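You operate a simulated robot arm through the tools that you are given. There is no shell and no other tool. Be economical: measure what you need, move in short steps, check, and stop when the job is done.

You are at the controls of a simulated two-armed robot. One attempt, no reset.

Task
Wipe the green pipe's seal clean, then grease it afresh.
Fine: yellow pad, then white pad from the blue tub; hold the pipe; put both pads back. Set down upright: yellow pad, white pad. A coat counts when it lies all over at full strength: go over it till it gets no stronger. What is to be rubbed or washed off counts as gone when no trace of it is left.

It is judged by the outcome, as a careful person would: the job done as asked, and still so three seconds after it is handed in. It fails if anything else is knocked over, pushed out of place, dropped, spilled or broken. Lids that push on must go on centred and level and be pressed home; caps that screw on are set level and turned clockwise until they are tight.

Robot
Two 7-joint arms with two-finger parallel grippers on one trunk, on a base that drives. Base frame: it is fixed to the floor where the robot stands at the start and does not move with it; the origin is under the middle of the robot, x ahead of it, y to its left, z up; the surface under the hand at the start is at about z = 0.9. Units: m, degrees, N and s.
The left shoulder is at the start at [0.07, 0.163, 1.27], the right one opposite. With the tool pointing down near the work surface each hand reaches from about 0.38 to 0.88 m from the robot's upright axis, wherever it stands, measured 20 degrees to its own side. Places, roughly: blue grease tub [0.6, -0.3, 0.9]. Payload 3.43 kg a hand.
The TCP of each hand is the grasp point between the finger pads, 0.034 m short of the fingertips. In the tool frame z runs along the fingers and y along their closing line. Largest opening 0.128 m; finger width 0.024, thickness 0.012; the body of the gripper, 0.048 by 0.13 m, starts 0.096 m behind the TCP.
Orientation is that of the tool frame in the base frame, as [roll, pitch, yaw] about the fixed x, y, z axes, in that order (R = Rz(yaw) Ry(pitch) Rx(roll)). With the fingers straight down and closing along the base's y, the tool's x points along the base's -x, its y along +y and its z along -z.

Tools
- The arms move only by the tool apply_moves. It takes "left_targets", "right_targets" or both (then of equal length, played together; a hand with none holds still); each is a list of rows, each a list of 3 entries, a list of its own where there are three numbers: the shift along the tool's x, y, z in mm, then the turn, a rotation vector about the tool's x, y, z in degrees, then the opening, from 0 (shut) to 1 (fully open). In form: [[[tx, ty, tz], [wx, wy, wz], grip], ...]. A call has 1 to 8 rows; each row shifts and turns the commanded pose from where the row before left it, along the tool's axes as they then stand. Each row takes 0.2 s and may step no farther than 0.05 m and 8.6 degrees from the row before; otherwise, or with a gripper value out of range, the whole call is refused. A pose out of reach is approached as far as the arm can. The call stops where the force on the tool passes 40 N (or 10 N more than at its start, if that is more) or the arm is blocked; 0.2 s more then pass. Each finger travels about 0.153 m/s and halts on what it meets, pressing with about 30 N; the grip force reading is that of the motor and also rises with nothing between the fingers. The clock runs only during rows and for 0.2 s after the last one: add rows that do not move to give the fingers time. The reply holds the time, the measured pose of the TCP, the force on the tool along the base axes, the opening and the grip force, in the units named above and with some noise, with the torque about the TCP (base axes, N m) and any sound that the robot's microphone picked up.
- Cameras (640 x 400 px; columns grow to the right, rows downward): "scene" is now at [0.1245, -0.0532, 1.509]; the picture's right is [-0.52, -0.85, 0.00], its down [-0.41, 0.25, -0.88] and it looks along [0.75, -0.46, -0.48] (base axes); focal length 214 px, centre (320, 200). "left" rides on the left gripper at [0.076, 0.011, -0.16] in its tool frame; the picture's right is [-0.15, 0.99, 0.00], its down [-0.88, -0.13, -0.46] and it looks along [-0.45, -0.07, 0.89] (tool axes); focal length 234 px, centre (320, 200). "right" rides on the right gripper at [0.076, -0.011, -0.16] in its tool frame; the picture's right is [0.15, 0.99, 0.00], its down [-0.88, 0.13, -0.46] and it looks along [-0.45, 0.07, 0.89] (tool axes); focal length 234 px, centre (320, 200). There is no depth. A picture from a camera that has moved, and an enlarged one, comes with that camera's place and axes in the base frame and with its lens. The place of the scene camera against the robot may be out by one fixed shift of up to 0.012 m in any direction.
- snapshot(camera): a new picture of that camera. It takes no simulated time.
- raise_lower(by): slides the trunk up (or, below 0, down) by that many m; the arms and the scene camera ride with it, the base frame stays. It gives what a move gives, with no picture.
- steer(legs): drives the robot by 1 to 6 legs, each [ahead, left, turn to the left] in m, m and degrees, along the robot's own axes; the way and the turn of a leg run together, so that a leg with both is an arc; at most 1.5 m and 180 degrees a leg. The arms and the cameras ride along, it lands a little off, and it stops where it bumps. It gives what a move gives.
- turn_head(pan, tilt): turns the head with the scene camera to pan (to the left, within 86 degrees either way) and tilt (down, from -29 to 69), counted from straight ahead of the robot. It gives what a move gives.
- enlarge(camera, box): a new picture of the part [left, top, right, bottom] of that camera's present view, enlarged. It takes no simulated time.
- finish_job(): hands the job in; it is judged then, once.

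Work in short steps. Places have to be worked out from the pictures, the camera data and where the tool is seen: move nearer, look again, correct. Check each grasp and each placing, and mend what went wrong. You have 120 turns and 108 pictures in all, those below and enlarged ones among them. Open the grippers and draw the arms clear of the work before you hand the job in, unless the task says otherwise; then end with one line.

The tools are called after ">>>" as name(argument=value, ...) on one line, values as JSON. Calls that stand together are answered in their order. apply_moves: Moves the arms, as the interface text tells. Its arguments: {"type":"object","properties":{"left_targets":{"type":"array","items":{"type":"array"}},"right_targets":{"type":"array","items":{"type":"array"}}},"required":[]} The other tools are called the same way: raise_lower (by) slides the trunk up or down; steer (legs) drives the base; turn_head (pan, tilt) turns the head that bears the scene camera; snapshot (camera) takes a picture; enlarge (camera, box) takes an enlarged picture of a part of a camera's view; finish_job () hands the job in.

At the start:

```text
time_s: 0.0
left_tcp_pos: [0.5174, -0.061, 1.3603]
left_orientation: [180.0, 0.1, -179.9]
left_contact_force: [0.3, 0.4, 0.8]
left_ft_torque: [0.01, -0.03, -0.02]
left_width: 0.1279
left_grip_force: 0.2
right_tcp_pos: [0.3771, -0.468, 1.4526]
right_orientation: [179.9, 0.0, 180.0]
right_contact_force: [0.3, 0.7, 1.3]
right_ft_torque: [-0.02, -0.02, 0.02]
right_width: 0.1282
right_grip_force: 0.0
trunk travel left (down, up): [-0.75, 0.19]
robot x, y, heading: [-0.0014, -0.0005, -0.0]
head pan, tilt: [-31.3, 28.8]
```

scene: 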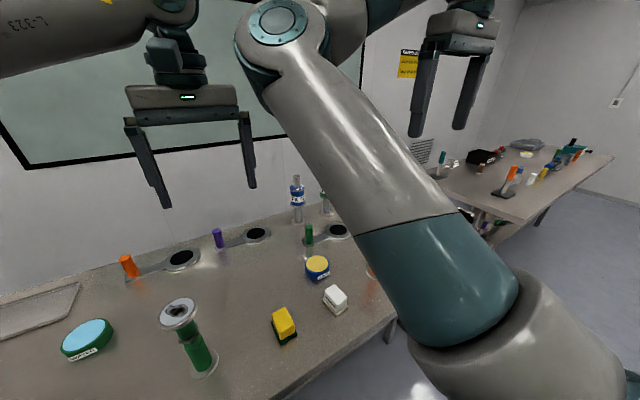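
right: 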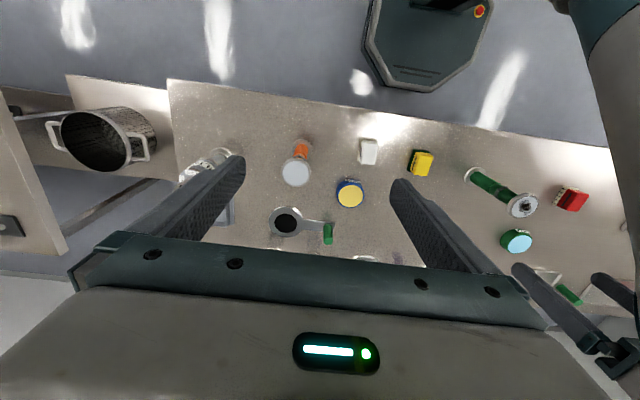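
left: 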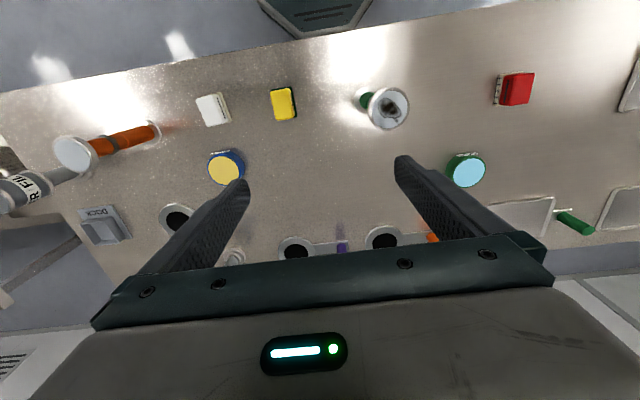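

The pipe appears upright with a flange on top; I'll look closer at the work items.

>>> enlarge(camera="scene", box=[50, 230, 370, 400])

>>> enlarge(camera="left", box=[180, 60, 500, 220])

```text
2.00 times, centred on (210, 315) of scene
camera zoom: at [0.1245, -0.0532, 1.509], right [-0.52, -0.85, 0.0], down [-0.41, 0.25, -0.88], along [0.75, -0.46, -0.48], focal length 429 px, centre (540, -30)
```

zoom: 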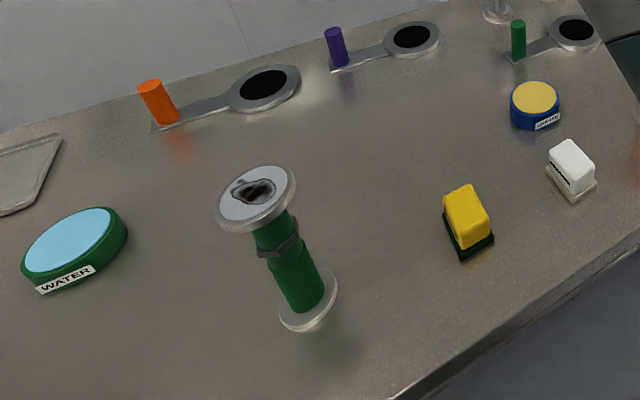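

```text
2.00 times, centred on (340, 140) of left
camera zoom: at [0.441, -0.0506, 1.5197], right [0.15, 0.99, 0.0], down [0.88, -0.13, 0.46], along [0.45, -0.07, -0.89], focal length 468 px, centre (280, 320)
```

zoom: 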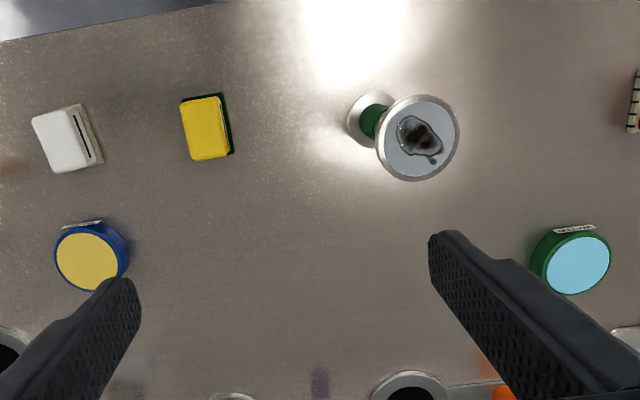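

The pipe stands at about [0.498, 0.05], 0.22 m tall, with a stained disc on top. The yellow pad is near [0.475, -0.143], the white near [0.46, -0.30] and the tub near [0.60, -0.326]. I'll move the left hand off to the left and bring the right one over the pads.

>>> apply_moves(left_targets=[[[2.5, 45, 12.5], [0, 0, 0], 1], [[2.5, 45, 12.5], [0, 0, 0], 1], [[2.5, 45, 12.5], [0, 0, 0], 1], [[2.5, 45, 12.5], [0, 0, 0], 1], [[2.5, 45, 12.5], [0, 0, 0], 1], [[2.5, 45, 12.5], [0, 0, 0], 1], [[2.5, 45, 12.5], [0, 0, 0], 1], [[2.5, 45, 12.5], [0, 0, 0], 1]], right_targets=[[[-7.5, 31, 25], [0, 0, 0], 1], [[-7.5, 31, 25], [0, 0, 0], 1], [[-7.5, 31, 25], [0, 0, 0], 1], [[-7.5, 31, 25], [0, 0, 0], 1], [[-7.5, 31, 25], [0, 0, 0], 1], [[-7.5, 31, 25], [0, 0, 0], 1], [[-7.5, 31, 25], [0, 0, 0], 1], [[-7.5, 31, 25], [0, 0, 0], 1]])

>>> snapshot(camera="right")

>>> snapshot(camera="scene")

```text
time_s: 1.8
left_tcp_pos: [0.4979, 0.3, 1.2595]
left_orientation: [-179.9, 0.1, 179.9]
left_contact_force: [-0.5, -0.4, -1.0]
left_ft_torque: [-0.03, -0.03, -0.01]
left_width: 0.1279
left_grip_force: 0.0
right_tcp_pos: [0.3957, -0.3822, 1.2463]
right_orientation: [-179.9, 0.0, 179.9]
right_contact_force: [0.0, 0.1, 0.1]
right_ft_torque: [-0.06, 0.05, 0.01]
right_width: 0.128
right_grip_force: 0.1
right hand out of reach, approached as far as the arm can: row 3, 4, 5, 6, 7, 8
trunk travel left (down, up): [-0.75, 0.19]
robot x, y, heading: [0.0018, -0.0047, -0.0]
head pan, tilt: [-31.3, 28.8]
```

```text
102 pictures are left
camera right: at [0.3194, -0.3923, 1.4064], right [-0.15, 0.99, 0.0], down [0.88, 0.13, 0.46], along [0.45, 0.07, -0.89], focal length 234 px, centre (320, 200)
```

right: 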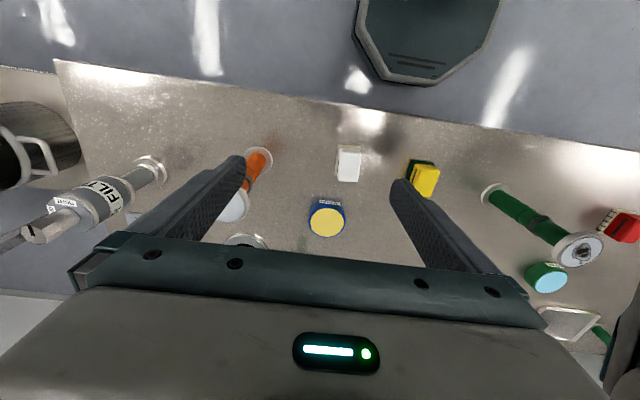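

```text
101 pictures are left
camera scene: at [0.124, -0.0505, 1.5093], right [-0.52, -0.85, 0.0], down [-0.41, 0.25, -0.88], along [0.75, -0.46, -0.48], focal length 214 px, centre (320, 200)
```

scene: 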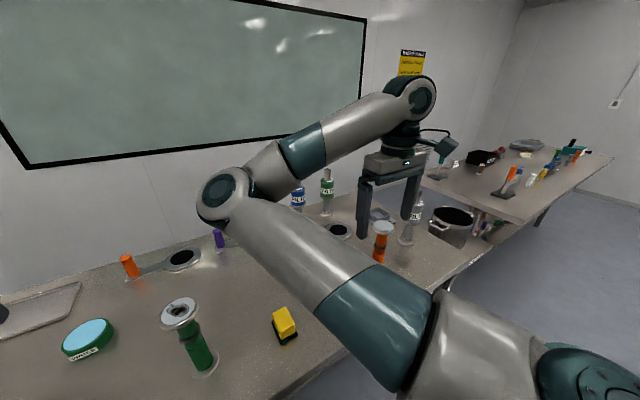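

The right arm is too folded here, so I'll back the base up 0.13 m to put the work in mid-reach.

>>> steer(legs=[[-0.13, 0, 0]])

>>> apply_moves(right_targets=[[[-15, 10, 0], [0, 0, 0], 1], [[-15, 10, 0], [0, 0, 0], 1], [[-15, 10, 0], [0, 0, 0], 1]])

>>> snapshot(camera="scene")

```text
time_s: 3.1
left_tcp_pos: [0.3701, 0.295, 1.2601]
left_orientation: [-180.0, 0.0, -180.0]
left_contact_force: [0.4, -0.8, 0.6]
left_ft_torque: [0.06, -0.03, 0.01]
left_width: 0.1283
left_grip_force: 0.1
right_tcp_pos: [0.268, -0.3842, 1.2461]
right_orientation: [-180.0, -0.1, 179.8]
right_contact_force: [0.1, -0.2, 0.5]
right_ft_torque: [-0.02, 0.03, 0.02]
right_width: 0.1278
right_grip_force: 0.1
trunk travel left (down, up): [-0.75, 0.19]
robot x, y, heading: [-0.1301, 0.0006, 0.3]
head pan, tilt: [-31.3, 28.8]
```

```text
time_s: 3.9
left_tcp_pos: [0.3688, 0.2962, 1.2609]
left_orientation: [180.0, 0.1, -180.0]
left_contact_force: [0.0, 1.0, 0.3]
left_ft_torque: [-0.03, 0.0, -0.02]
left_width: 0.1278
left_grip_force: 0.0
right_tcp_pos: [0.3023, -0.3937, 1.2453]
right_orientation: [179.9, 0.0, 179.9]
right_contact_force: [0.4, 0.0, -0.6]
right_ft_torque: [0.01, -0.01, 0.04]
right_width: 0.1282
right_grip_force: 0.0
right hand out of reach, approached as far as the arm can: row 1, 2, 3
trunk travel left (down, up): [-0.75, 0.19]
robot x, y, heading: [-0.1262, -0.0006, 0.0]
head pan, tilt: [-31.3, 28.8]
```

```text
100 pictures are left
camera scene: at [-0.0062, -0.0533, 1.5091], right [-0.52, -0.85, 0.0], down [-0.41, 0.25, -0.88], along [0.75, -0.46, -0.48], focal length 214 px, centre (320, 200)
```

scene: 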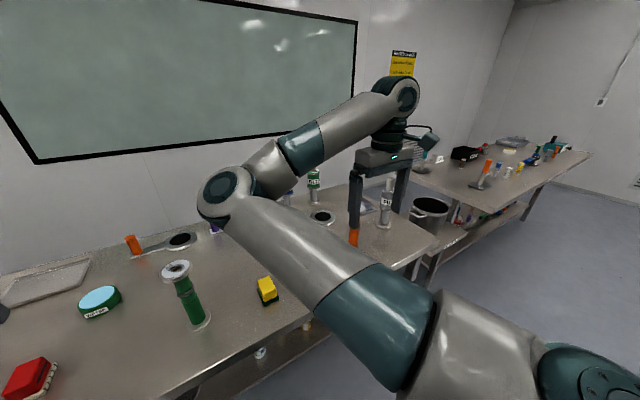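

I'll push the right hand further forward, where it should be less folded.

>>> apply_moves(right_targets=[[[-40, 0, 0], [0, 0, 0], 1], [[-40, 0, 0], [0, 0, 0], 1], [[-40, 0, 0], [0, 0, 0], 1], [[0, 0, 0], [0, 0, 0], 1]])

>>> snapshot(camera="scene")

```text
time_s: 4.9
left_tcp_pos: [0.368, 0.2952, 1.2614]
left_orientation: [180.0, 0.1, -179.9]
left_contact_force: [-0.1, -0.2, -0.3]
left_ft_torque: [-0.01, 0.0, -0.01]
left_width: 0.1283
left_grip_force: 0.0
right_tcp_pos: [0.4221, -0.3985, 1.2472]
right_orientation: [180.0, 0.0, 179.9]
right_contact_force: [-0.6, 0.1, 0.1]
right_ft_torque: [0.0, -0.02, -0.03]
right_width: 0.1279
right_grip_force: 0.1
right hand out of reach, approached as far as the arm can: row 1
trunk travel left (down, up): [-0.75, 0.19]
robot x, y, heading: [-0.1326, 0.0012, -0.2]
head pan, tilt: [-31.3, 28.8]
```

```text
99 pictures are left
camera scene: at [-0.006, -0.0531, 1.5091], right [-0.52, -0.85, 0.0], down [-0.41, 0.25, -0.88], along [0.75, -0.46, -0.48], focal length 214 px, centre (320, 200)
```

scene: 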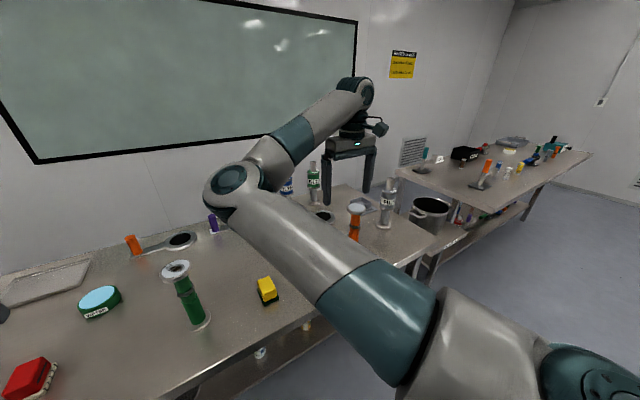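

It moves freely now. Next I'll bring it down and left towards the yellow pad.

>>> apply_moves(right_targets=[[[-15, 10, 30], [0, 0, 0], 1], [[-15, 30, 25], [0, 0, 0], 1], [[-10, 35, 20], [0, 0, 0], 1], [[-5, 35, 20], [0, 0, 0], 1], [[-5, 35, 15], [0, 0, 0], 1], [[0, 35, 10], [0, 0, 0], 1], [[0, 35, 0], [0, 0, 0], 1]])

>>> snapshot(camera="scene")

>>> snapshot(camera="right")

```text
time_s: 6.5
left_tcp_pos: [0.3679, 0.2961, 1.2612]
left_orientation: [-179.9, 0.0, -180.0]
left_contact_force: [-0.6, 0.5, 0.8]
left_ft_torque: [0.0, -0.03, -0.01]
left_width: 0.1281
left_grip_force: 0.0
right_tcp_pos: [0.5416, -0.3325, 1.1415]
right_orientation: [180.0, -0.1, -180.0]
right_contact_force: [-0.1, 0.6, 0.2]
right_ft_torque: [-0.02, -0.01, -0.01]
right_width: 0.1281
right_grip_force: 0.0
right hand out of reach, approached as far as the arm can: row 2, 3, 4, 5, 6, 7
trunk travel left (down, up): [-0.75, 0.19]
robot x, y, heading: [-0.1272, 0.0016, -0.0]
head pan, tilt: [-31.3, 28.8]
```

```text
98 pictures are left
camera scene: at [-0.0053, -0.0529, 1.509], right [-0.52, -0.85, 0.0], down [-0.41, 0.25, -0.88], along [0.75, -0.46, -0.48], focal length 214 px, centre (320, 200)
```

scene: 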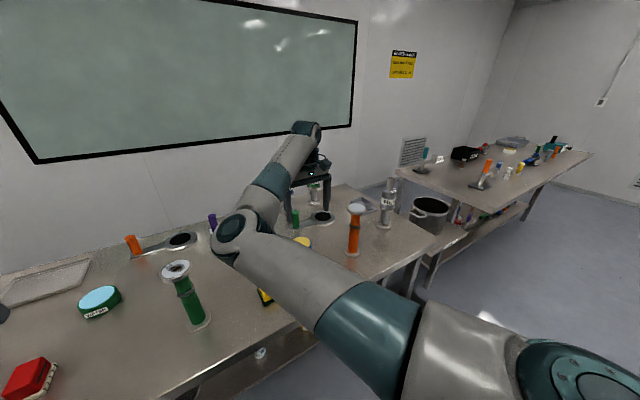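

```text
97 pictures are left
camera right: at [0.4646, -0.3438, 1.3017], right [-0.15, 0.99, 0.0], down [0.88, 0.13, 0.45], along [0.45, 0.07, -0.89], focal length 234 px, centre (320, 200)
```

right: 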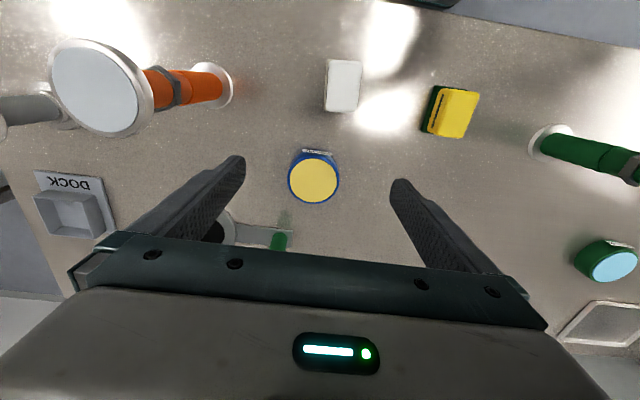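

Leftward motion is what gets blocked, probably by a joint limit. I'll test whether yawing the tool frees it.

>>> apply_moves(right_targets=[[[0, 0, 0], [0, 0, 8], 1], [[0, 0, 0], [0, 0, 8], 1], [[0, 0, 0], [0, 0, 8], 1], [[0, 30, 0], [0, 0, 0], 1], [[0, 30, 0], [0, 0, 0], 1]])

>>> apply_moves(right_targets=[[[0, 0, 0], [0, 0, -8], 1], [[0, 0, 0], [0, 0, -8], 1], [[0, 0, 0], [0, 0, -8], 1], [[0, 0, 0], [0, 0, -8], 1], [[0, 0, 0], [0, 0, -8], 1], [[0, 0, 0], [0, 0, -8], 1], [[0, 30, 0], [0, 0, 0], 1], [[0, 30, 0], [0, 0, 0], 1]])

```text
time_s: 7.7
left_tcp_pos: [0.3698, 0.2967, 1.2608]
left_orientation: [-179.8, -0.1, 179.9]
left_contact_force: [-0.2, -0.6, 0.4]
left_ft_torque: [-0.01, 0.0, -0.02]
left_width: 0.128
left_grip_force: 0.1
right_tcp_pos: [0.5818, -0.2947, 1.1418]
right_orientation: [179.9, -0.1, 155.9]
right_contact_force: [-0.4, -0.4, 0.5]
right_ft_torque: [-0.03, 0.02, -0.04]
right_width: 0.1278
right_grip_force: 0.0
right hand out of reach, approached as far as the arm can: row 4, 5
trunk travel left (down, up): [-0.75, 0.19]
robot x, y, heading: [-0.1321, -0.002, -0.0]
head pan, tilt: [-31.3, 28.8]
```

```text
time_s: 9.5
left_tcp_pos: [0.3671, 0.2959, 1.2595]
left_orientation: [-179.9, 0.0, 179.9]
left_contact_force: [-0.1, -0.7, 0.1]
left_ft_torque: [0.04, -0.01, -0.04]
left_width: 0.1279
left_grip_force: 0.1
right_tcp_pos: [0.6007, -0.2695, 1.1402]
right_orientation: [-180.0, -0.1, -156.0]
right_contact_force: [-0.1, -0.4, -0.3]
right_ft_torque: [0.01, 0.03, 0.0]
right_width: 0.1281
right_grip_force: 0.0
right hand out of reach, approached as far as the arm can: row 7, 8
trunk travel left (down, up): [-0.75, 0.19]
robot x, y, heading: [-0.1315, 0.0036, 0.1]
head pan, tilt: [-31.3, 28.8]
```

The limit looks like wrist bend: the elbow is low and the forearm points up. I'll raise the trunk so the arms reach down, then try again.

>>> raise_lower(by=0.18)

>>> apply_moves(right_targets=[[[0, 0, 40], [0, 0, 8], 1], [[0, 0, 40], [0, 0, 8], 1], [[0, 0, 40], [0, 0, 8], 1], [[0, 0, 40], [0, 0, 0], 1], [[15, 30, 10], [0, 0, 0], 1], [[15, 30, 0], [0, 0, 0], 1], [[15, 30, 0], [0, 0, 0], 1], [[15, 30, 0], [0, 0, 0], 1]])

>>> snapshot(camera="scene")

```text
time_s: 11.5
left_tcp_pos: [0.3694, 0.2963, 1.4404]
left_orientation: [179.9, 0.1, 180.0]
left_contact_force: [-1.0, -0.1, -0.5]
left_ft_torque: [0.03, -0.03, 0.03]
left_width: 0.128
left_grip_force: 0.0
right_tcp_pos: [0.5991, -0.2719, 1.321]
right_orientation: [179.9, 0.0, -156.2]
right_contact_force: [0.3, -0.9, 0.4]
right_ft_torque: [0.01, 0.02, 0.0]
right_width: 0.1278
right_grip_force: 0.1
trunk travel left (down, up): [-0.93, 0.01]
robot x, y, heading: [-0.1301, 0.0008, 0.2]
head pan, tilt: [-31.3, 28.8]
```

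```text
time_s: 13.3
left_tcp_pos: [0.3685, 0.2961, 1.4409]
left_orientation: [-179.9, 0.0, -180.0]
left_contact_force: [0.3, 0.3, 0.4]
left_ft_torque: [-0.03, 0.03, 0.03]
left_width: 0.1281
left_grip_force: 0.0
right_tcp_pos: [0.5917, -0.1806, 1.1336]
right_orientation: [-179.6, 1.0, 178.8]
right_contact_force: [-0.1, 0.3, 0.3]
right_ft_torque: [-0.02, -0.02, 0.0]
right_width: 0.1278
right_grip_force: 0.0
right hand out of reach, approached as far as the arm can: row 6, 7, 8
trunk travel left (down, up): [-0.93, 0.01]
robot x, y, heading: [-0.1301, 0.004, -0.2]
head pan, tilt: [-31.3, 28.8]
```

```text
96 pictures are left
camera scene: at [-0.0055, -0.0525, 1.6891], right [-0.52, -0.85, 0.0], down [-0.41, 0.25, -0.88], along [0.75, -0.46, -0.48], focal length 214 px, centre (320, 200)
```

scene: 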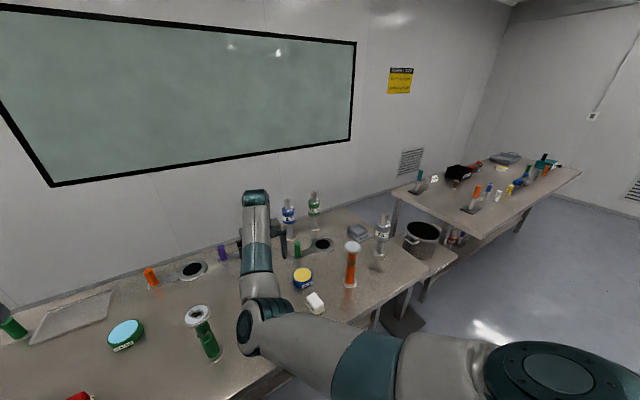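

The right elbow hangs low near the pads, which is an awkward posture. I'll look at the left arm's posture for comparison.

>>> turn_head(pan=30, tilt=25)

>>> snapshot(camera="scene")

```text
time_s: 14.6
left_tcp_pos: [0.368, 0.2962, 1.4409]
left_orientation: [-179.9, 0.1, 180.0]
left_contact_force: [0.0, 0.2, -0.2]
left_ft_torque: [-0.02, -0.02, 0.01]
left_width: 0.128
left_grip_force: 0.0
right_tcp_pos: [0.5878, -0.181, 1.1286]
right_orientation: [-179.2, 0.6, 178.8]
right_contact_force: [-0.4, 0.2, -0.2]
right_ft_torque: [0.02, 0.02, -0.01]
right_width: 0.1279
right_grip_force: 0.1
trunk travel left (down, up): [-0.93, 0.01]
robot x, y, heading: [-0.1288, 0.0034, -0.2]
head pan, tilt: [30.0, 25.0]
```

```text
95 pictures are left
camera scene: at [-0.0033, 0.0403, 1.6951], right [0.5, -0.87, 0.0], down [-0.37, -0.21, -0.91], along [0.79, 0.45, -0.42], focal length 214 px, centre (320, 200)
```

scene: 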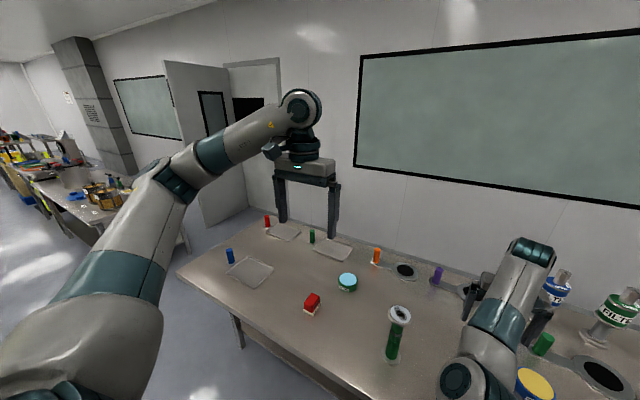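

The left arm has a good elbow-out posture, so it will do the wiping and the right hand will hold the pipe from the robot's side. I'll turn the right fingers towards forward-horizontal while moving right.

>>> apply_moves(right_targets=[[[0, 0, -20], [0, -8, 0], 1], [[0, -10, -20], [0, -8, 0], 1], [[0, -20, -20], [0, -8, 0], 1], [[0, -20, -20], [0, -8, 0], 1], [[0, -20, -10], [0, -8, 0], 1], [[0, -20, 0], [0, -8, 0], 1], [[0, -20, 0], [0, -8, 0], 1], [[0, -20, 0], [0, -8, 0], 1]])

>>> turn_head(pan=0, tilt=40)

>>> snapshot(camera="scene")

```text
time_s: 16.6
left_tcp_pos: [0.3686, 0.2952, 1.4407]
left_orientation: [-179.9, 0.1, -180.0]
left_contact_force: [0.8, -0.7, 0.0]
left_ft_torque: [0.04, -0.01, 0.01]
left_width: 0.1279
left_grip_force: 0.0
right_tcp_pos: [0.5657, -0.3176, 1.2294]
right_orientation: [-172.5, 49.3, -178.8]
right_contact_force: [-0.1, -0.7, 0.7]
right_ft_torque: [0.02, -0.01, -0.04]
right_width: 0.1282
right_grip_force: 0.1
right hand out of reach, approached as far as the arm can: row 7, 8
trunk travel left (down, up): [-0.93, 0.01]
robot x, y, heading: [-0.1283, 0.0021, -0.0]
head pan, tilt: [30.0, 25.0]
stopped in row 8 (right hand): the arm was blocked; the commanded pose is now the measured one
```

```text
time_s: 17.6
left_tcp_pos: [0.3686, 0.2973, 1.4397]
left_orientation: [-179.8, 0.1, -179.9]
left_contact_force: [0.0, 0.0, -1.1]
left_ft_torque: [0.0, 0.02, 0.0]
left_width: 0.1279
left_grip_force: 0.3
right_tcp_pos: [0.5659, -0.3187, 1.2289]
right_orientation: [-172.5, 49.2, -178.8]
right_contact_force: [0.0, -1.9, 0.3]
right_ft_torque: [-0.02, 0.0, -0.04]
right_width: 0.128
right_grip_force: 0.1
trunk travel left (down, up): [-0.93, 0.01]
robot x, y, heading: [-0.1322, -0.0018, -0.1]
head pan, tilt: [0.0, 40.0]
```

```text
94 pictures are left
camera scene: at [0.0019, -0.0056, 1.6719], right [0.0, -1.0, 0.0], down [-0.64, 0.0, -0.77], along [0.77, 0.0, -0.64], focal length 214 px, centre (320, 200)
```

scene: 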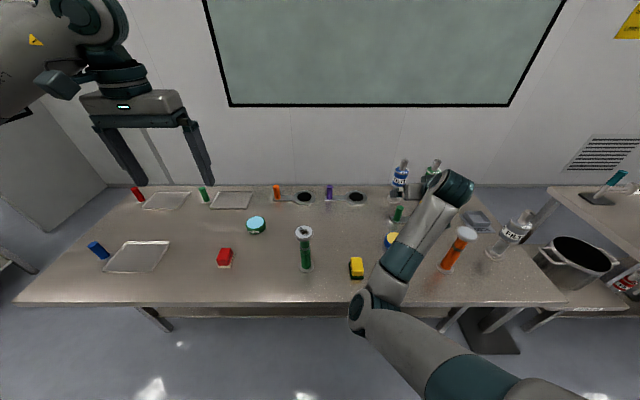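

The right hand at this ~45° tilt will suit holding the stem. Now I'll strafe right so the left hand, with its better posture, can take the yellow pad.

>>> steer(legs=[[0, -0.22, 0]])

>>> apply_moves(left_targets=[[[-15, -28, 35], [0, 0, 0], 1], [[-15, -28, 35], [0, 0, 0], 1], [[-15, -28, 35], [0, 0, 0], 1], [[-15, -28, 35], [0, 0, 0], 1], [[-15, -28, 35], [0, 0, 0], 1], [[-5, -28, 35], [0, 0, 0], 1], [[0, -28, 35], [0, 0, 0], 1]])

>>> snapshot(camera="left")

>>> snapshot(camera="scene")

```text
time_s: 19.2
left_tcp_pos: [0.3681, 0.0821, 1.4393]
left_orientation: [-179.8, 0.0, -179.9]
left_contact_force: [0.5, -0.2, 0.2]
left_ft_torque: [-0.04, 0.03, 0.04]
left_width: 0.128
left_grip_force: 0.0
right_tcp_pos: [0.5648, -0.5328, 1.2292]
right_orientation: [-172.2, 49.1, -178.6]
right_contact_force: [-0.6, 0.3, -0.5]
right_ft_torque: [-0.04, 0.04, -0.05]
right_width: 0.1279
right_grip_force: 0.1
trunk travel left (down, up): [-0.93, 0.01]
robot x, y, heading: [-0.1337, -0.2182, 0.1]
head pan, tilt: [0.0, 40.0]
```

```text
time_s: 20.8
left_tcp_pos: [0.4482, -0.1184, 1.1935]
left_orientation: [-180.0, 0.0, -180.0]
left_contact_force: [0.9, -0.1, -0.1]
left_ft_torque: [0.0, 0.03, -0.01]
left_width: 0.128
left_grip_force: 0.1
right_tcp_pos: [0.5647, -0.5363, 1.2278]
right_orientation: [-172.6, 49.1, -178.7]
right_contact_force: [0.5, 0.1, 0.0]
right_ft_torque: [-0.01, 0.01, 0.0]
right_width: 0.128
right_grip_force: 0.1
trunk travel left (down, up): [-0.93, 0.01]
robot x, y, heading: [-0.1324, -0.2163, -0.5]
head pan, tilt: [0.0, 40.0]
```

```text
93 pictures are left
camera left: at [0.3719, -0.1068, 1.3528], right [0.15, 0.99, 0.0], down [0.88, -0.13, 0.46], along [0.45, -0.07, -0.89], focal length 234 px, centre (320, 200)
```

left: 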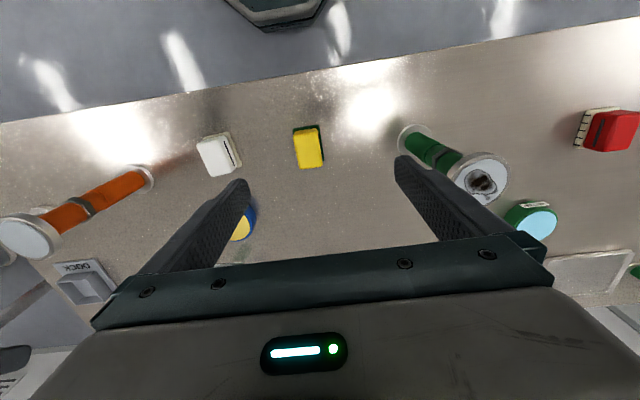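

```text
92 pictures are left
camera scene: at [0.0023, -0.2247, 1.6718], right [0.0, -1.0, 0.0], down [-0.64, 0.0, -0.77], along [0.77, 0.0, -0.64], focal length 214 px, centre (320, 200)
```

scene: 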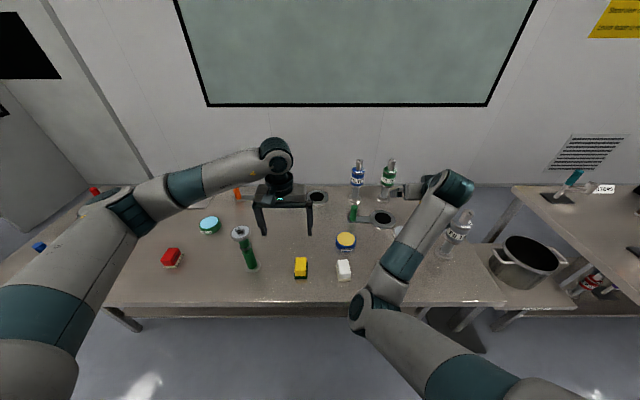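

The left arm behaves well. I'll enlarge the yellow and white pads to fix their pose.

>>> enlarge(camera="left", box=[180, 110, 340, 210])

```text
4.00 times, centred on (260, 160) of left
camera zoom: at [0.3719, -0.1068, 1.3528], right [0.15, 0.99, 0.0], down [0.88, -0.13, 0.46], along [0.45, -0.07, -0.89], focal length 937 px, centre (560, 360)
```

zoom: 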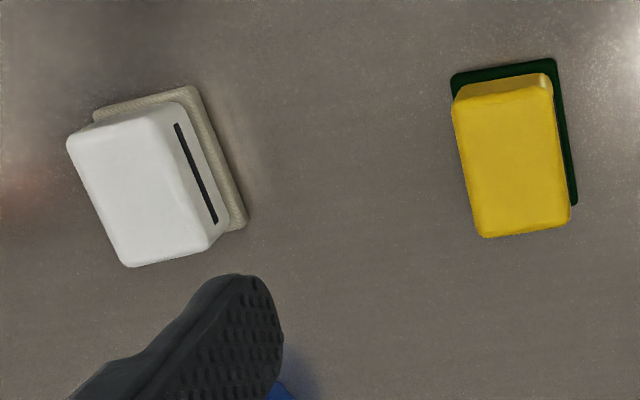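

The yellow pad is axis-aligned at [0.478, -0.144], 0.040 wide in y and about 45 mm high. I'll descend above it.

>>> apply_moves(left_targets=[[[-8, -7, 45], [0, 0, 0], 0.8], [[-8, -7, 45], [0, 0, 0], 0.7], [[-7, -6, 45], [0, 0, 0], 0.7], [[-7, -6, 40], [0, 0, 0], 0.7]])

>>> snapshot(camera="left")

```text
time_s: 21.8
left_tcp_pos: [0.4776, -0.1448, 1.017]
left_orientation: [-179.9, -0.1, 180.0]
left_contact_force: [0.9, -0.3, -0.2]
left_ft_torque: [-0.02, -0.01, 0.01]
left_width: 0.0896
left_grip_force: 0.2
right_tcp_pos: [0.5657, -0.5359, 1.2269]
right_orientation: [-172.4, 49.1, -178.8]
right_contact_force: [-0.3, -1.3, -0.4]
right_ft_torque: [0.01, 0.03, -0.03]
right_width: 0.1283
right_grip_force: 0.1
trunk travel left (down, up): [-0.93, 0.01]
robot x, y, heading: [-0.1339, -0.215, -0.2]
head pan, tilt: [0.0, 40.0]
```

```text
90 pictures are left
camera left: at [0.4013, -0.1336, 1.1763], right [0.15, 0.99, 0.0], down [0.88, -0.13, 0.46], along [0.45, -0.07, -0.89], focal length 234 px, centre (320, 200)
```

left: 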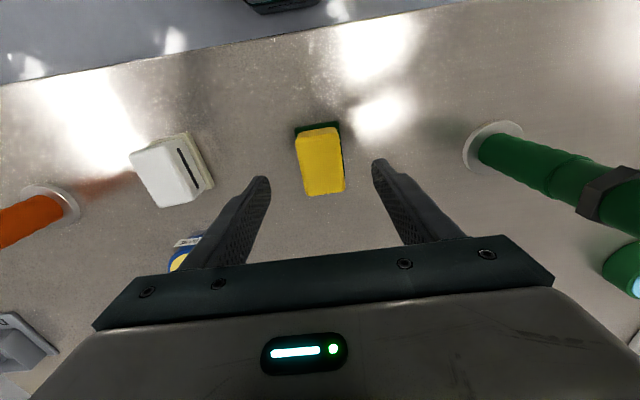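

The pad is centred between the fingers. I'll lower to z≈0.952 and close.

>>> apply_moves(left_targets=[[[0, 0, 25], [0, 0, 0], 0.7], [[0, 0, 25], [0, 0, 0], 0.7], [[0, 0, 15], [0, 0, 0], 0.7], [[0, 0, 0], [0, 0, 0], 0.3], [[0, 0, 0], [0, 0, 0], 0.1], [[0, 0, 0], [0, 0, 0], 0.1]])

>>> snapshot(camera="left")

```text
time_s: 23.2
left_tcp_pos: [0.4795, -0.143, 0.9548]
left_orientation: [-179.9, 0.0, -179.9]
left_contact_force: [1.6, -0.1, 0.9]
left_ft_torque: [-0.02, 0.0, -0.01]
left_width: 0.043
left_grip_force: 29.6
right_tcp_pos: [0.5651, -0.535, 1.2266]
right_orientation: [-172.3, 49.0, -178.7]
right_contact_force: [-0.3, 0.4, 0.4]
right_ft_torque: [-0.02, -0.04, -0.01]
right_width: 0.1279
right_grip_force: 0.1
trunk travel left (down, up): [-0.93, 0.01]
robot x, y, heading: [-0.1293, -0.2156, -0.3]
head pan, tilt: [0.0, 40.0]
```

```text
89 pictures are left
camera left: at [0.4017, -0.1325, 1.1139], right [0.15, 0.99, 0.0], down [0.88, -0.13, 0.46], along [0.45, -0.07, -0.89], focal length 234 px, centre (320, 200)
```

left: 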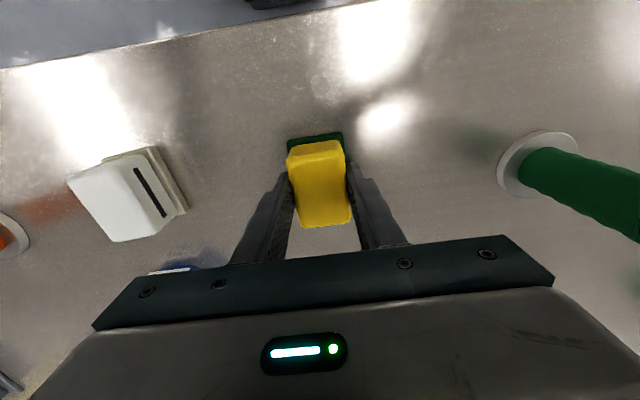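

The pad is gripped (43 mm, 29.6 N). I'll lift it high.

>>> apply_moves(left_targets=[[[0, 0, -20], [0, 0, 0], 0.1], [[0, 0, -45], [0, 0, 0], 0.1], [[0, 0, -48], [0, 0, 0], 0.1], [[0, 0, -48], [0, 0, 0], 0.1], [[0, 0, -48], [0, 0, 0], 0.1], [[0, 0, -48], [0, 0, 0], 0.1], [[0, 0, -48], [0, 0, 0], 0.1], [[0, 0, -40], [0, 0, 0], 0.1]])

>>> steer(legs=[[0, 0.36, 0]])

>>> snapshot(camera="scene")

>>> snapshot(camera="right")

```text
time_s: 25.0
left_tcp_pos: [0.4777, -0.1434, 1.3023]
left_orientation: [-180.0, 0.1, -180.0]
left_contact_force: [0.1, -0.1, -1.8]
left_ft_torque: [0.0, 0.0, 0.02]
left_width: 0.043
left_grip_force: 29.8
right_tcp_pos: [0.5637, -0.5366, 1.2287]
right_orientation: [-172.5, 49.2, -178.7]
right_contact_force: [-0.3, 0.1, 0.4]
right_ft_torque: [-0.02, -0.05, 0.04]
right_width: 0.1282
right_grip_force: 0.1
trunk travel left (down, up): [-0.93, 0.01]
robot x, y, heading: [-0.1301, -0.2156, 0.1]
head pan, tilt: [0.0, 40.0]
```

```text
time_s: 27.4
left_tcp_pos: [0.4776, 0.2216, 1.3014]
left_orientation: [-180.0, -0.1, -179.8]
left_contact_force: [0.3, -1.0, -0.1]
left_ft_torque: [0.02, 0.04, 0.01]
left_width: 0.0433
left_grip_force: 29.9
right_tcp_pos: [0.5661, -0.1694, 1.2279]
right_orientation: [-172.5, 49.0, -178.6]
right_contact_force: [0.8, -0.5, 0.9]
right_ft_torque: [0.03, 0.02, 0.02]
right_width: 0.1278
right_grip_force: 0.1
trunk travel left (down, up): [-0.93, 0.01]
robot x, y, heading: [-0.13, 0.1483, 0.3]
head pan, tilt: [0.0, 40.0]
```

```text
88 pictures are left
camera scene: at [0.0016, 0.1398, 1.6718], right [0.0, -1.0, 0.0], down [-0.64, 0.0, -0.77], along [0.77, 0.0, -0.64], focal length 214 px, centre (320, 200)
```

scene: 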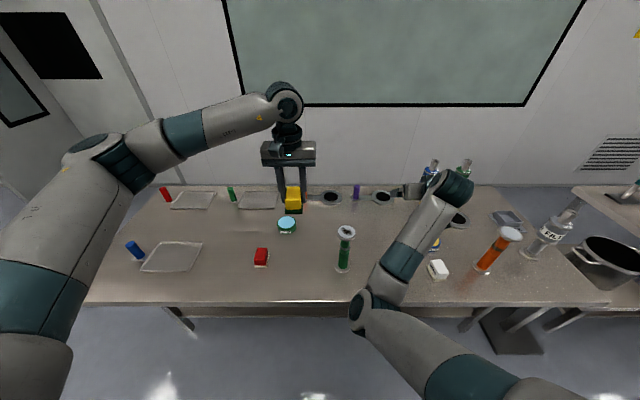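

```text
87 pictures are left
camera right: at [0.3948, -0.164, 1.2751], right [-0.02, 0.98, -0.2], down [0.24, 0.19, 0.95], along [0.97, -0.03, -0.24], focal length 234 px, centre (320, 200)
```

right: 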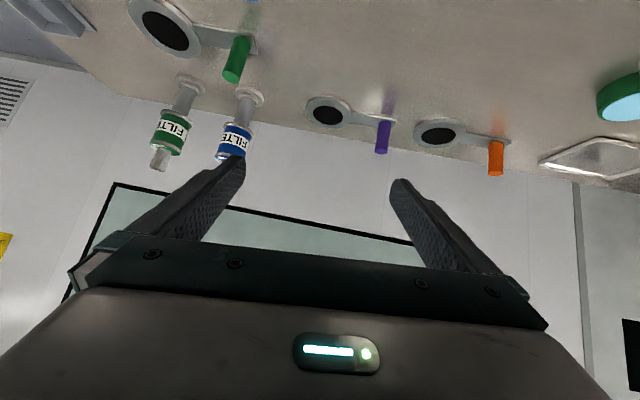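

The left hand holds the pad clear. I'll lower the right hand here over the free table area and see how the elbow behaves.

>>> apply_moves(right_targets=[[[30, 0, 26], [0, 0, 0], 1], [[30, 0, 26], [0, 0, 0], 1], [[30, 0, 26], [0, 0, 0], 1]])

>>> snapshot(camera="scene")

```text
time_s: 28.4
left_tcp_pos: [0.4769, 0.2234, 1.3015]
left_orientation: [-179.9, 0.0, -179.9]
left_contact_force: [-0.3, 0.0, -0.9]
left_ft_torque: [0.01, 0.02, -0.02]
left_width: 0.0432
left_grip_force: 29.6
right_tcp_pos: [0.5658, -0.2438, 1.1855]
right_orientation: [-164.2, 49.8, -176.4]
right_contact_force: [-0.5, -0.8, 0.4]
right_ft_torque: [0.0, 0.02, 0.02]
right_width: 0.128
right_grip_force: 0.0
right hand out of reach, approached as far as the arm can: row 2, 3
trunk travel left (down, up): [-0.93, 0.01]
robot x, y, heading: [-0.1299, 0.1502, -0.0]
head pan, tilt: [0.0, 40.0]
stopped in row 3 (right hand): the arm was blocked; the commanded pose is now the measured one
```

```text
86 pictures are left
camera scene: at [0.0015, 0.1416, 1.6718], right [0.0, -1.0, 0.0], down [-0.64, 0.0, -0.77], along [0.77, 0.0, -0.64], focal length 214 px, centre (320, 200)
```

scene: 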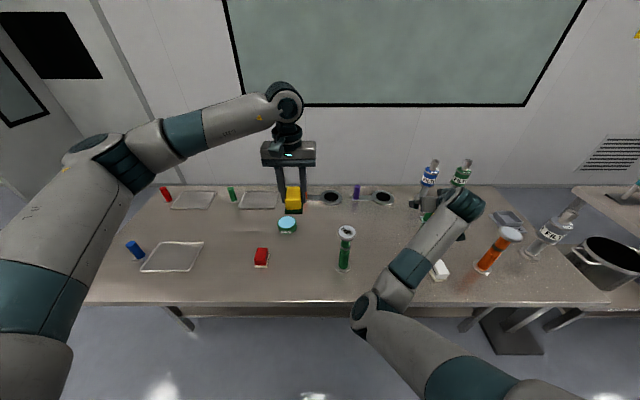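

That's a joint limit from the bad elbow posture. I'll back away, stretch the right arm straight ahead at shoulder height, and roll it so the elbow can come back outward.

>>> steer(legs=[[-0.4, 0, 0]])

>>> apply_moves(right_targets=[[[-35, 0, 10], [0, 0, 0], 1], [[-35, 0, 15], [0, -5, 0], 1], [[-30, 0, 20], [0, -6, 0], 1], [[-25, 0, 35], [0, -6, 0], 1], [[-15, 0, 40], [0, -6, 0], 1], [[-10, 0, 45], [0, -6, 0], 1], [[-5, 0, 45], [0, -6, 0], 1], [[0, 0, 45], [0, -5, 0], 1]])

>>> snapshot(camera="scene")

```text
time_s: 30.8
left_tcp_pos: [0.0833, 0.2263, 1.3003]
left_orientation: [-179.9, 0.0, -179.5]
left_contact_force: [0.4, -0.6, -1.3]
left_ft_torque: [-0.01, 0.03, 0.02]
left_width: 0.0431
left_grip_force: 30.2
right_tcp_pos: [0.1746, -0.2416, 1.1841]
right_orientation: [-164.2, 49.6, -176.2]
right_contact_force: [0.4, 0.0, -0.3]
right_ft_torque: [0.03, 0.01, -0.02]
right_width: 0.1281
right_grip_force: 0.2
trunk travel left (down, up): [-0.93, 0.01]
robot x, y, heading: [-0.5309, 0.1454, 0.5]
head pan, tilt: [0.0, 40.0]
```

```text
time_s: 32.6
left_tcp_pos: [0.0816, 0.2259, 1.3021]
left_orientation: [179.9, -0.1, -179.5]
left_contact_force: [1.0, 0.7, 0.2]
left_ft_torque: [0.02, 0.02, 0.02]
left_width: 0.0429
left_grip_force: 30.4
right_tcp_pos: [0.2681, -0.2672, 1.24]
right_orientation: [-157.4, 59.9, -170.1]
right_contact_force: [0.3, -0.7, -0.2]
right_ft_torque: [-0.05, -0.02, -0.01]
right_width: 0.1279
right_grip_force: 0.1
right hand out of reach, approached as far as the arm can: row 4, 5, 6, 7, 8
trunk travel left (down, up): [-0.93, 0.01]
robot x, y, heading: [-0.5258, 0.1457, 0.3]
head pan, tilt: [0.0, 40.0]
```

```text
85 pictures are left
camera scene: at [-0.3935, 0.1408, 1.6718], right [0.01, -1.0, 0.0], down [-0.64, -0.01, -0.77], along [0.77, 0.01, -0.64], focal length 214 px, centre (320, 200)
```

scene: 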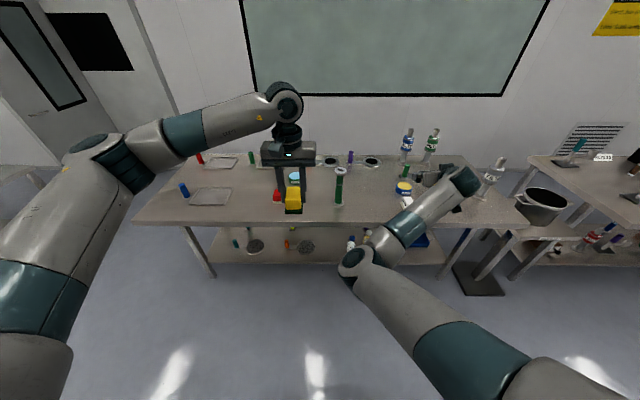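

The fingers already point nearly along the shoulder-to-hand line, so I'll push outward along the tool axis to straighten the arm.

>>> apply_moves(right_targets=[[[-12, 0, 40], [0, 0, 0], 1], [[-12, 0, 40], [0, 0, 0], 1], [[-12, 0, 40], [0, 0, 0], 1], [[-12, 0, 40], [0, 0, 0], 1], [[-12, 0, 40], [0, 0, 0], 1], [[-12, 0, 40], [0, 0, 0], 1]])

>>> snapshot(camera="scene")

```text
time_s: 34.0
left_tcp_pos: [0.0812, 0.2212, 1.3017]
left_orientation: [179.9, 0.1, -179.5]
left_contact_force: [0.0, 0.5, -0.9]
left_ft_torque: [-0.02, -0.02, -0.01]
left_width: 0.0431
left_grip_force: 29.7
right_tcp_pos: [0.4895, -0.2916, 1.1971]
right_orientation: [-159.5, 60.1, -170.7]
right_contact_force: [-0.8, -2.3, -0.1]
right_ft_torque: [0.16, 0.03, 0.29]
right_width: 0.1283
right_grip_force: 0.0
right hand out of reach, approached as far as the arm can: row 6
trunk travel left (down, up): [-0.93, 0.01]
robot x, y, heading: [-0.5241, 0.1499, 0.6]
head pan, tilt: [0.0, 40.0]
```

```text
84 pictures are left
camera scene: at [-0.3947, 0.1351, 1.6718], right [0.01, -1.0, 0.0], down [-0.64, 0.0, -0.77], along [0.77, 0.01, -0.64], focal length 214 px, centre (320, 200)
```

scene: 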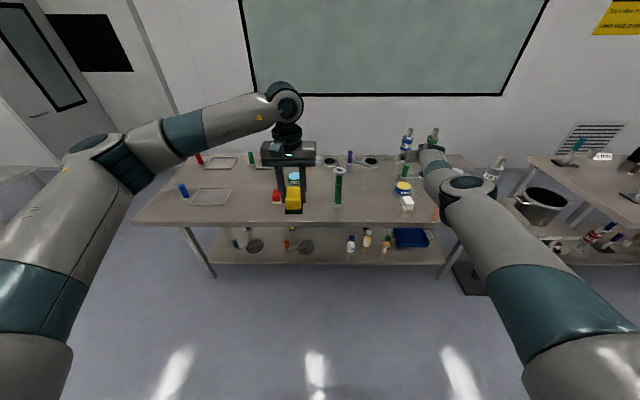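

The arm is straight, and the elbow now seems to hinge outward with the forearm bending left. I'll pull back and to the left to see which way it bends.

>>> apply_moves(right_targets=[[[0, 10, -35], [0, 0, 0], 1], [[0, 15, -35], [0, 0, 0], 1], [[0, 20, -35], [0, 0, 0], 1], [[0, 20, -35], [0, 0, 0], 1]])

>>> snapshot(camera="scene")

```text
time_s: 35.0
left_tcp_pos: [0.0829, 0.2281, 1.3007]
left_orientation: [-179.9, 0.0, -179.4]
left_contact_force: [0.2, 0.1, -0.4]
left_ft_torque: [-0.03, 0.05, 0.01]
left_width: 0.043
left_grip_force: 30.2
right_tcp_pos: [0.3804, -0.1859, 1.2527]
right_orientation: [-159.4, 59.8, -170.4]
right_contact_force: [0.3, 0.1, 0.9]
right_ft_torque: [-0.02, -0.02, -0.04]
right_width: 0.1282
right_grip_force: 0.0
trunk travel left (down, up): [-0.93, 0.01]
robot x, y, heading: [-0.5247, 0.1461, 0.6]
head pan, tilt: [0.0, 40.0]
```

```text
83 pictures are left
camera scene: at [-0.3927, 0.1435, 1.6719], right [0.01, -1.0, 0.0], down [-0.64, -0.01, -0.77], along [0.77, 0.01, -0.64], focal length 214 px, centre (320, 200)
```

scene: 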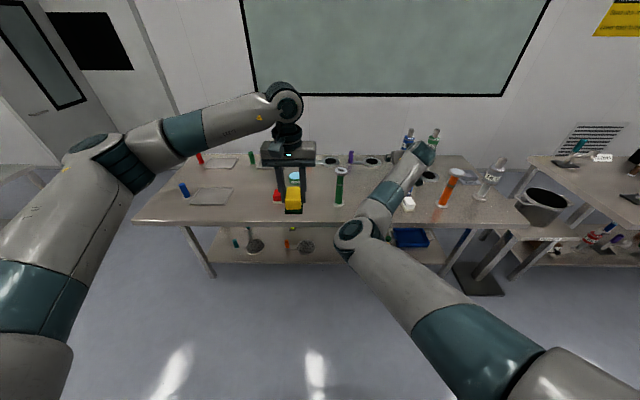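

It bends left again. I'll stretch out once more, then roll the hand about its own axis while straight so the upper-arm roll shifts.

>>> apply_moves(right_targets=[[[0, -20, 35], [0, 0, 0], 1], [[0, -20, 35], [0, 0, 0], 1], [[0, -15, 35], [0, 0, 0], 1], [[0, -10, 35], [0, 0, 0], 1], [[0, 0, 0], [0, 0, -8], 1], [[0, 0, 0], [0, 0, -8], 1], [[0, 0, 0], [0, 0, -8], 1], [[0, 0, 0], [0, 0, -8], 1]])

>>> apply_moves(right_targets=[[[0, 0, 0], [0, 0, -8], 1], [[0, 0, 0], [0, 0, -8], 1], [[0, 0, 0], [0, 0, -8], 1], [[0, 0, 0], [0, 0, -8], 1], [[0, 0, 0], [0, 0, -8], 1], [[0, 0, 0], [0, 0, -8], 1], [[0, 0, 0], [0, 0, -8], 1], [[0, 0, 0], [0, 0, -8], 1]])

>>> snapshot(camera="scene")

```text
time_s: 36.8
left_tcp_pos: [0.0823, 0.2251, 1.3024]
left_orientation: [-179.9, 0.0, -179.3]
left_contact_force: [-0.6, 1.2, -0.4]
left_ft_torque: [0.02, 0.0, -0.01]
left_width: 0.0429
left_grip_force: 30.1
right_tcp_pos: [0.4907, -0.2831, 1.1977]
right_orientation: [-127.6, 39.8, -130.1]
right_contact_force: [0.1, -0.2, -0.5]
right_ft_torque: [0.01, 0.0, 0.0]
right_width: 0.1282
right_grip_force: 0.0
trunk travel left (down, up): [-0.93, 0.01]
robot x, y, heading: [-0.5288, 0.1456, 0.6]
head pan, tilt: [0.0, 40.0]
```

```text
time_s: 38.6
left_tcp_pos: [0.0806, 0.2263, 1.3007]
left_orientation: [-179.9, 0.1, -179.5]
left_contact_force: [0.9, -0.5, -0.8]
left_ft_torque: [0.01, -0.02, 0.01]
left_width: 0.0431
left_grip_force: 30.0
right_tcp_pos: [0.4907, -0.2815, 1.198]
right_orientation: [-119.2, -15.6, -95.5]
right_contact_force: [0.0, 1.3, 0.1]
right_ft_torque: [0.01, -0.01, 0.0]
right_width: 0.1282
right_grip_force: 0.0
trunk travel left (down, up): [-0.93, 0.01]
robot x, y, heading: [-0.5249, 0.1426, 0.5]
head pan, tilt: [0.0, 40.0]
```

```text
82 pictures are left
camera scene: at [-0.3936, 0.1411, 1.6718], right [0.01, -1.0, 0.0], down [-0.64, -0.01, -0.77], along [0.77, 0.01, -0.64], focal length 214 px, centre (320, 200)
```

scene: 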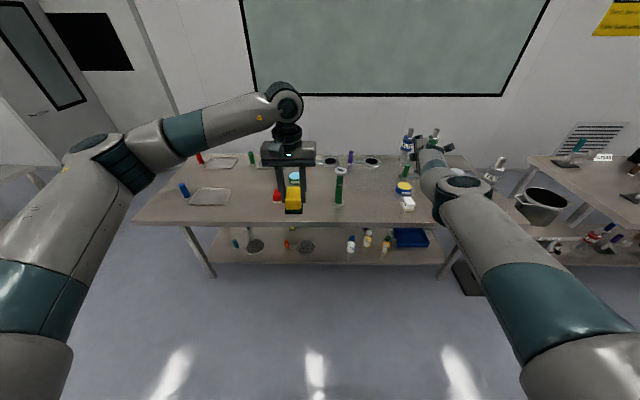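

The elbow barely moved, because the wrist roll absorbed it. I'll keep rolling until the wrist reaches its limit and the upper arm has to follow.

>>> apply_moves(right_targets=[[[0, 0, 0], [0, 0, -8.5], 1], [[0, 0, 0], [0, 0, -8.5], 1], [[0, 0, 0], [0, 0, -8.5], 1], [[0, 0, 0], [0, 0, -8.5], 1], [[0, 0, 0], [0, 0, -8.5], 1], [[0, 0, 0], [0, 0, -8.5], 1], [[0, 0, 0], [0, 0, -8.5], 1], [[0, 0, 0], [0, 0, -8.5], 1]])

>>> apply_moves(right_targets=[[[0, 0, 0], [0, 0, -8.5], 1], [[0, 0, 0], [0, 0, -8.5], 1], [[0, 0, 0], [0, 0, -8.5], 1], [[0, 0, 0], [0, 0, -8.5], 1], [[0, 0, 0], [0, 0, -8.5], 1], [[0, 0, 0], [0, 0, -8.5], 1], [[0, 0, 0], [0, 0, -8.5], 1], [[0, 0, 0], [0, 0, -8.5], 1]])

>>> snapshot(camera="scene")

```text
time_s: 40.4
left_tcp_pos: [0.0822, 0.2258, 1.3014]
left_orientation: [-179.9, 0.1, -179.4]
left_contact_force: [0.0, 0.0, -0.4]
left_ft_torque: [0.01, 0.01, -0.04]
left_width: 0.0431
left_grip_force: 29.7
right_tcp_pos: [0.4906, -0.2818, 1.1969]
right_orientation: [-172.0, -61.7, -23.0]
right_contact_force: [-0.3, -0.7, -0.1]
right_ft_torque: [-0.03, 0.02, 0.0]
right_width: 0.1279
right_grip_force: 0.1
trunk travel left (down, up): [-0.93, 0.01]
robot x, y, heading: [-0.5284, 0.1464, 0.5]
head pan, tilt: [0.0, 40.0]
```

```text
time_s: 42.2
left_tcp_pos: [0.0819, 0.2264, 1.3019]
left_orientation: [-179.9, 0.0, -179.4]
left_contact_force: [0.3, -1.6, -0.8]
left_ft_torque: [-0.01, 0.01, -0.02]
left_width: 0.0431
left_grip_force: 30.2
right_tcp_pos: [0.4907, -0.2819, 1.1973]
right_orientation: [120.8, -23.1, 62.9]
right_contact_force: [-0.2, -0.9, 0.2]
right_ft_torque: [0.04, -0.03, 0.0]
right_width: 0.128
right_grip_force: 0.0
trunk travel left (down, up): [-0.93, 0.01]
robot x, y, heading: [-0.5305, 0.1445, 0.7]
head pan, tilt: [0.0, 40.0]
```

```text
81 pictures are left
camera scene: at [-0.3936, 0.141, 1.6718], right [0.01, -1.0, 0.0], down [-0.64, -0.01, -0.77], along [0.77, 0.01, -0.64], focal length 214 px, centre (320, 200)
```

scene: 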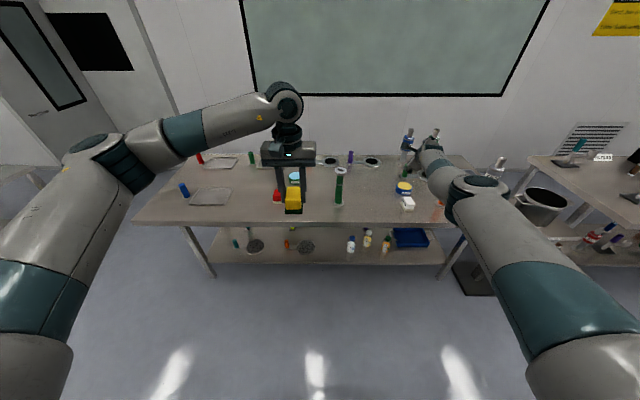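

The elbow has shifted right of the shoulder–wrist line. I'll retract straight back and watch which way it bends.

>>> apply_moves(right_targets=[[[0, 0, -35], [0, 0, 0], 1], [[0, 0, -35], [0, 0, 0], 1], [[0, 0, -35], [0, 0, 0], 1]])

>>> snapshot(camera="scene")

```text
time_s: 43.0
left_tcp_pos: [0.0823, 0.2277, 1.3011]
left_orientation: [-179.9, 0.0, -179.3]
left_contact_force: [0.0, -0.3, -0.4]
left_ft_torque: [-0.02, 0.01, 0.02]
left_width: 0.0433
left_grip_force: 30.9
right_tcp_pos: [0.4987, -0.2807, 1.2439]
right_orientation: [120.5, -23.1, 62.4]
right_contact_force: [0.6, -0.2, 0.0]
right_ft_torque: [0.05, 0.0, 0.02]
right_width: 0.1279
right_grip_force: 0.0
right hand out of reach, approached as far as the arm can: row 1, 2, 3
trunk travel left (down, up): [-0.93, 0.01]
robot x, y, heading: [-0.5265, 0.1455, 0.5]
head pan, tilt: [0.0, 40.0]
```

```text
80 pictures are left
camera scene: at [-0.3936, 0.1426, 1.6718], right [0.01, -1.0, 0.0], down [-0.64, -0.01, -0.77], along [0.77, 0.01, -0.64], focal length 214 px, centre (320, 200)
```

scene: 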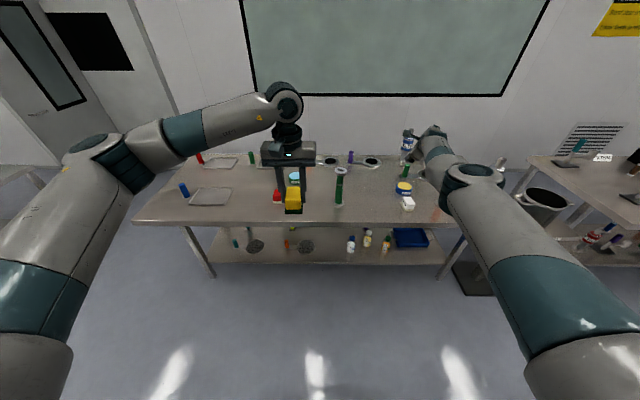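

It's blocked, probably by the wrist roll at its limit. I'll unroll a bit while retracting.

>>> apply_moves(right_targets=[[[0, 0, -5], [0, 0, 8], 1], [[0, 0, -10], [0, 0, 8], 1], [[0, 0, -20], [0, 0, 8], 1], [[0, 0, -25], [0, 0, 8], 1], [[0, 0, -25], [0, 0, 8], 1], [[0, 0, -25], [0, 0, 8], 1]])

>>> snapshot(camera="scene")

```text
time_s: 44.4
left_tcp_pos: [0.0806, 0.2256, 1.3012]
left_orientation: [180.0, 0.1, -179.3]
left_contact_force: [0.1, -0.3, 0.4]
left_ft_torque: [0.01, 0.01, 0.01]
left_width: 0.0429
left_grip_force: 29.9
right_tcp_pos: [0.3698, -0.249, 1.2897]
right_orientation: [153.5, -58.3, 16.5]
right_contact_force: [-0.5, 0.3, -1.3]
right_ft_torque: [0.04, 0.01, 0.0]
right_width: 0.1277
right_grip_force: 0.1
right hand out of reach, approached as far as the arm can: row 1
trunk travel left (down, up): [-0.93, 0.01]
robot x, y, heading: [-0.5276, 0.1456, 0.5]
head pan, tilt: [0.0, 40.0]
```

```text
79 pictures are left
camera scene: at [-0.3945, 0.1404, 1.6719], right [0.01, -1.0, 0.0], down [-0.64, -0.01, -0.77], along [0.77, 0.01, -0.64], focal length 214 px, centre (320, 200)
```

scene: 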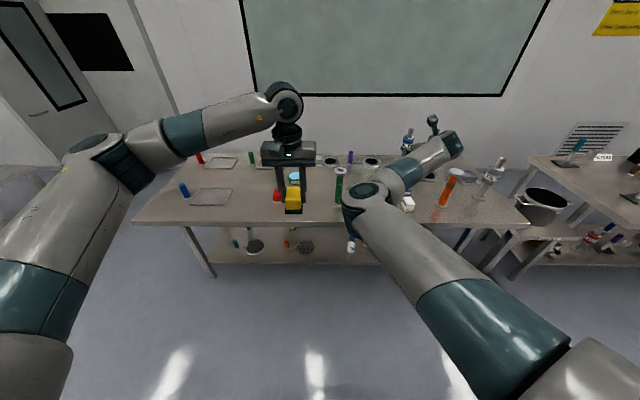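

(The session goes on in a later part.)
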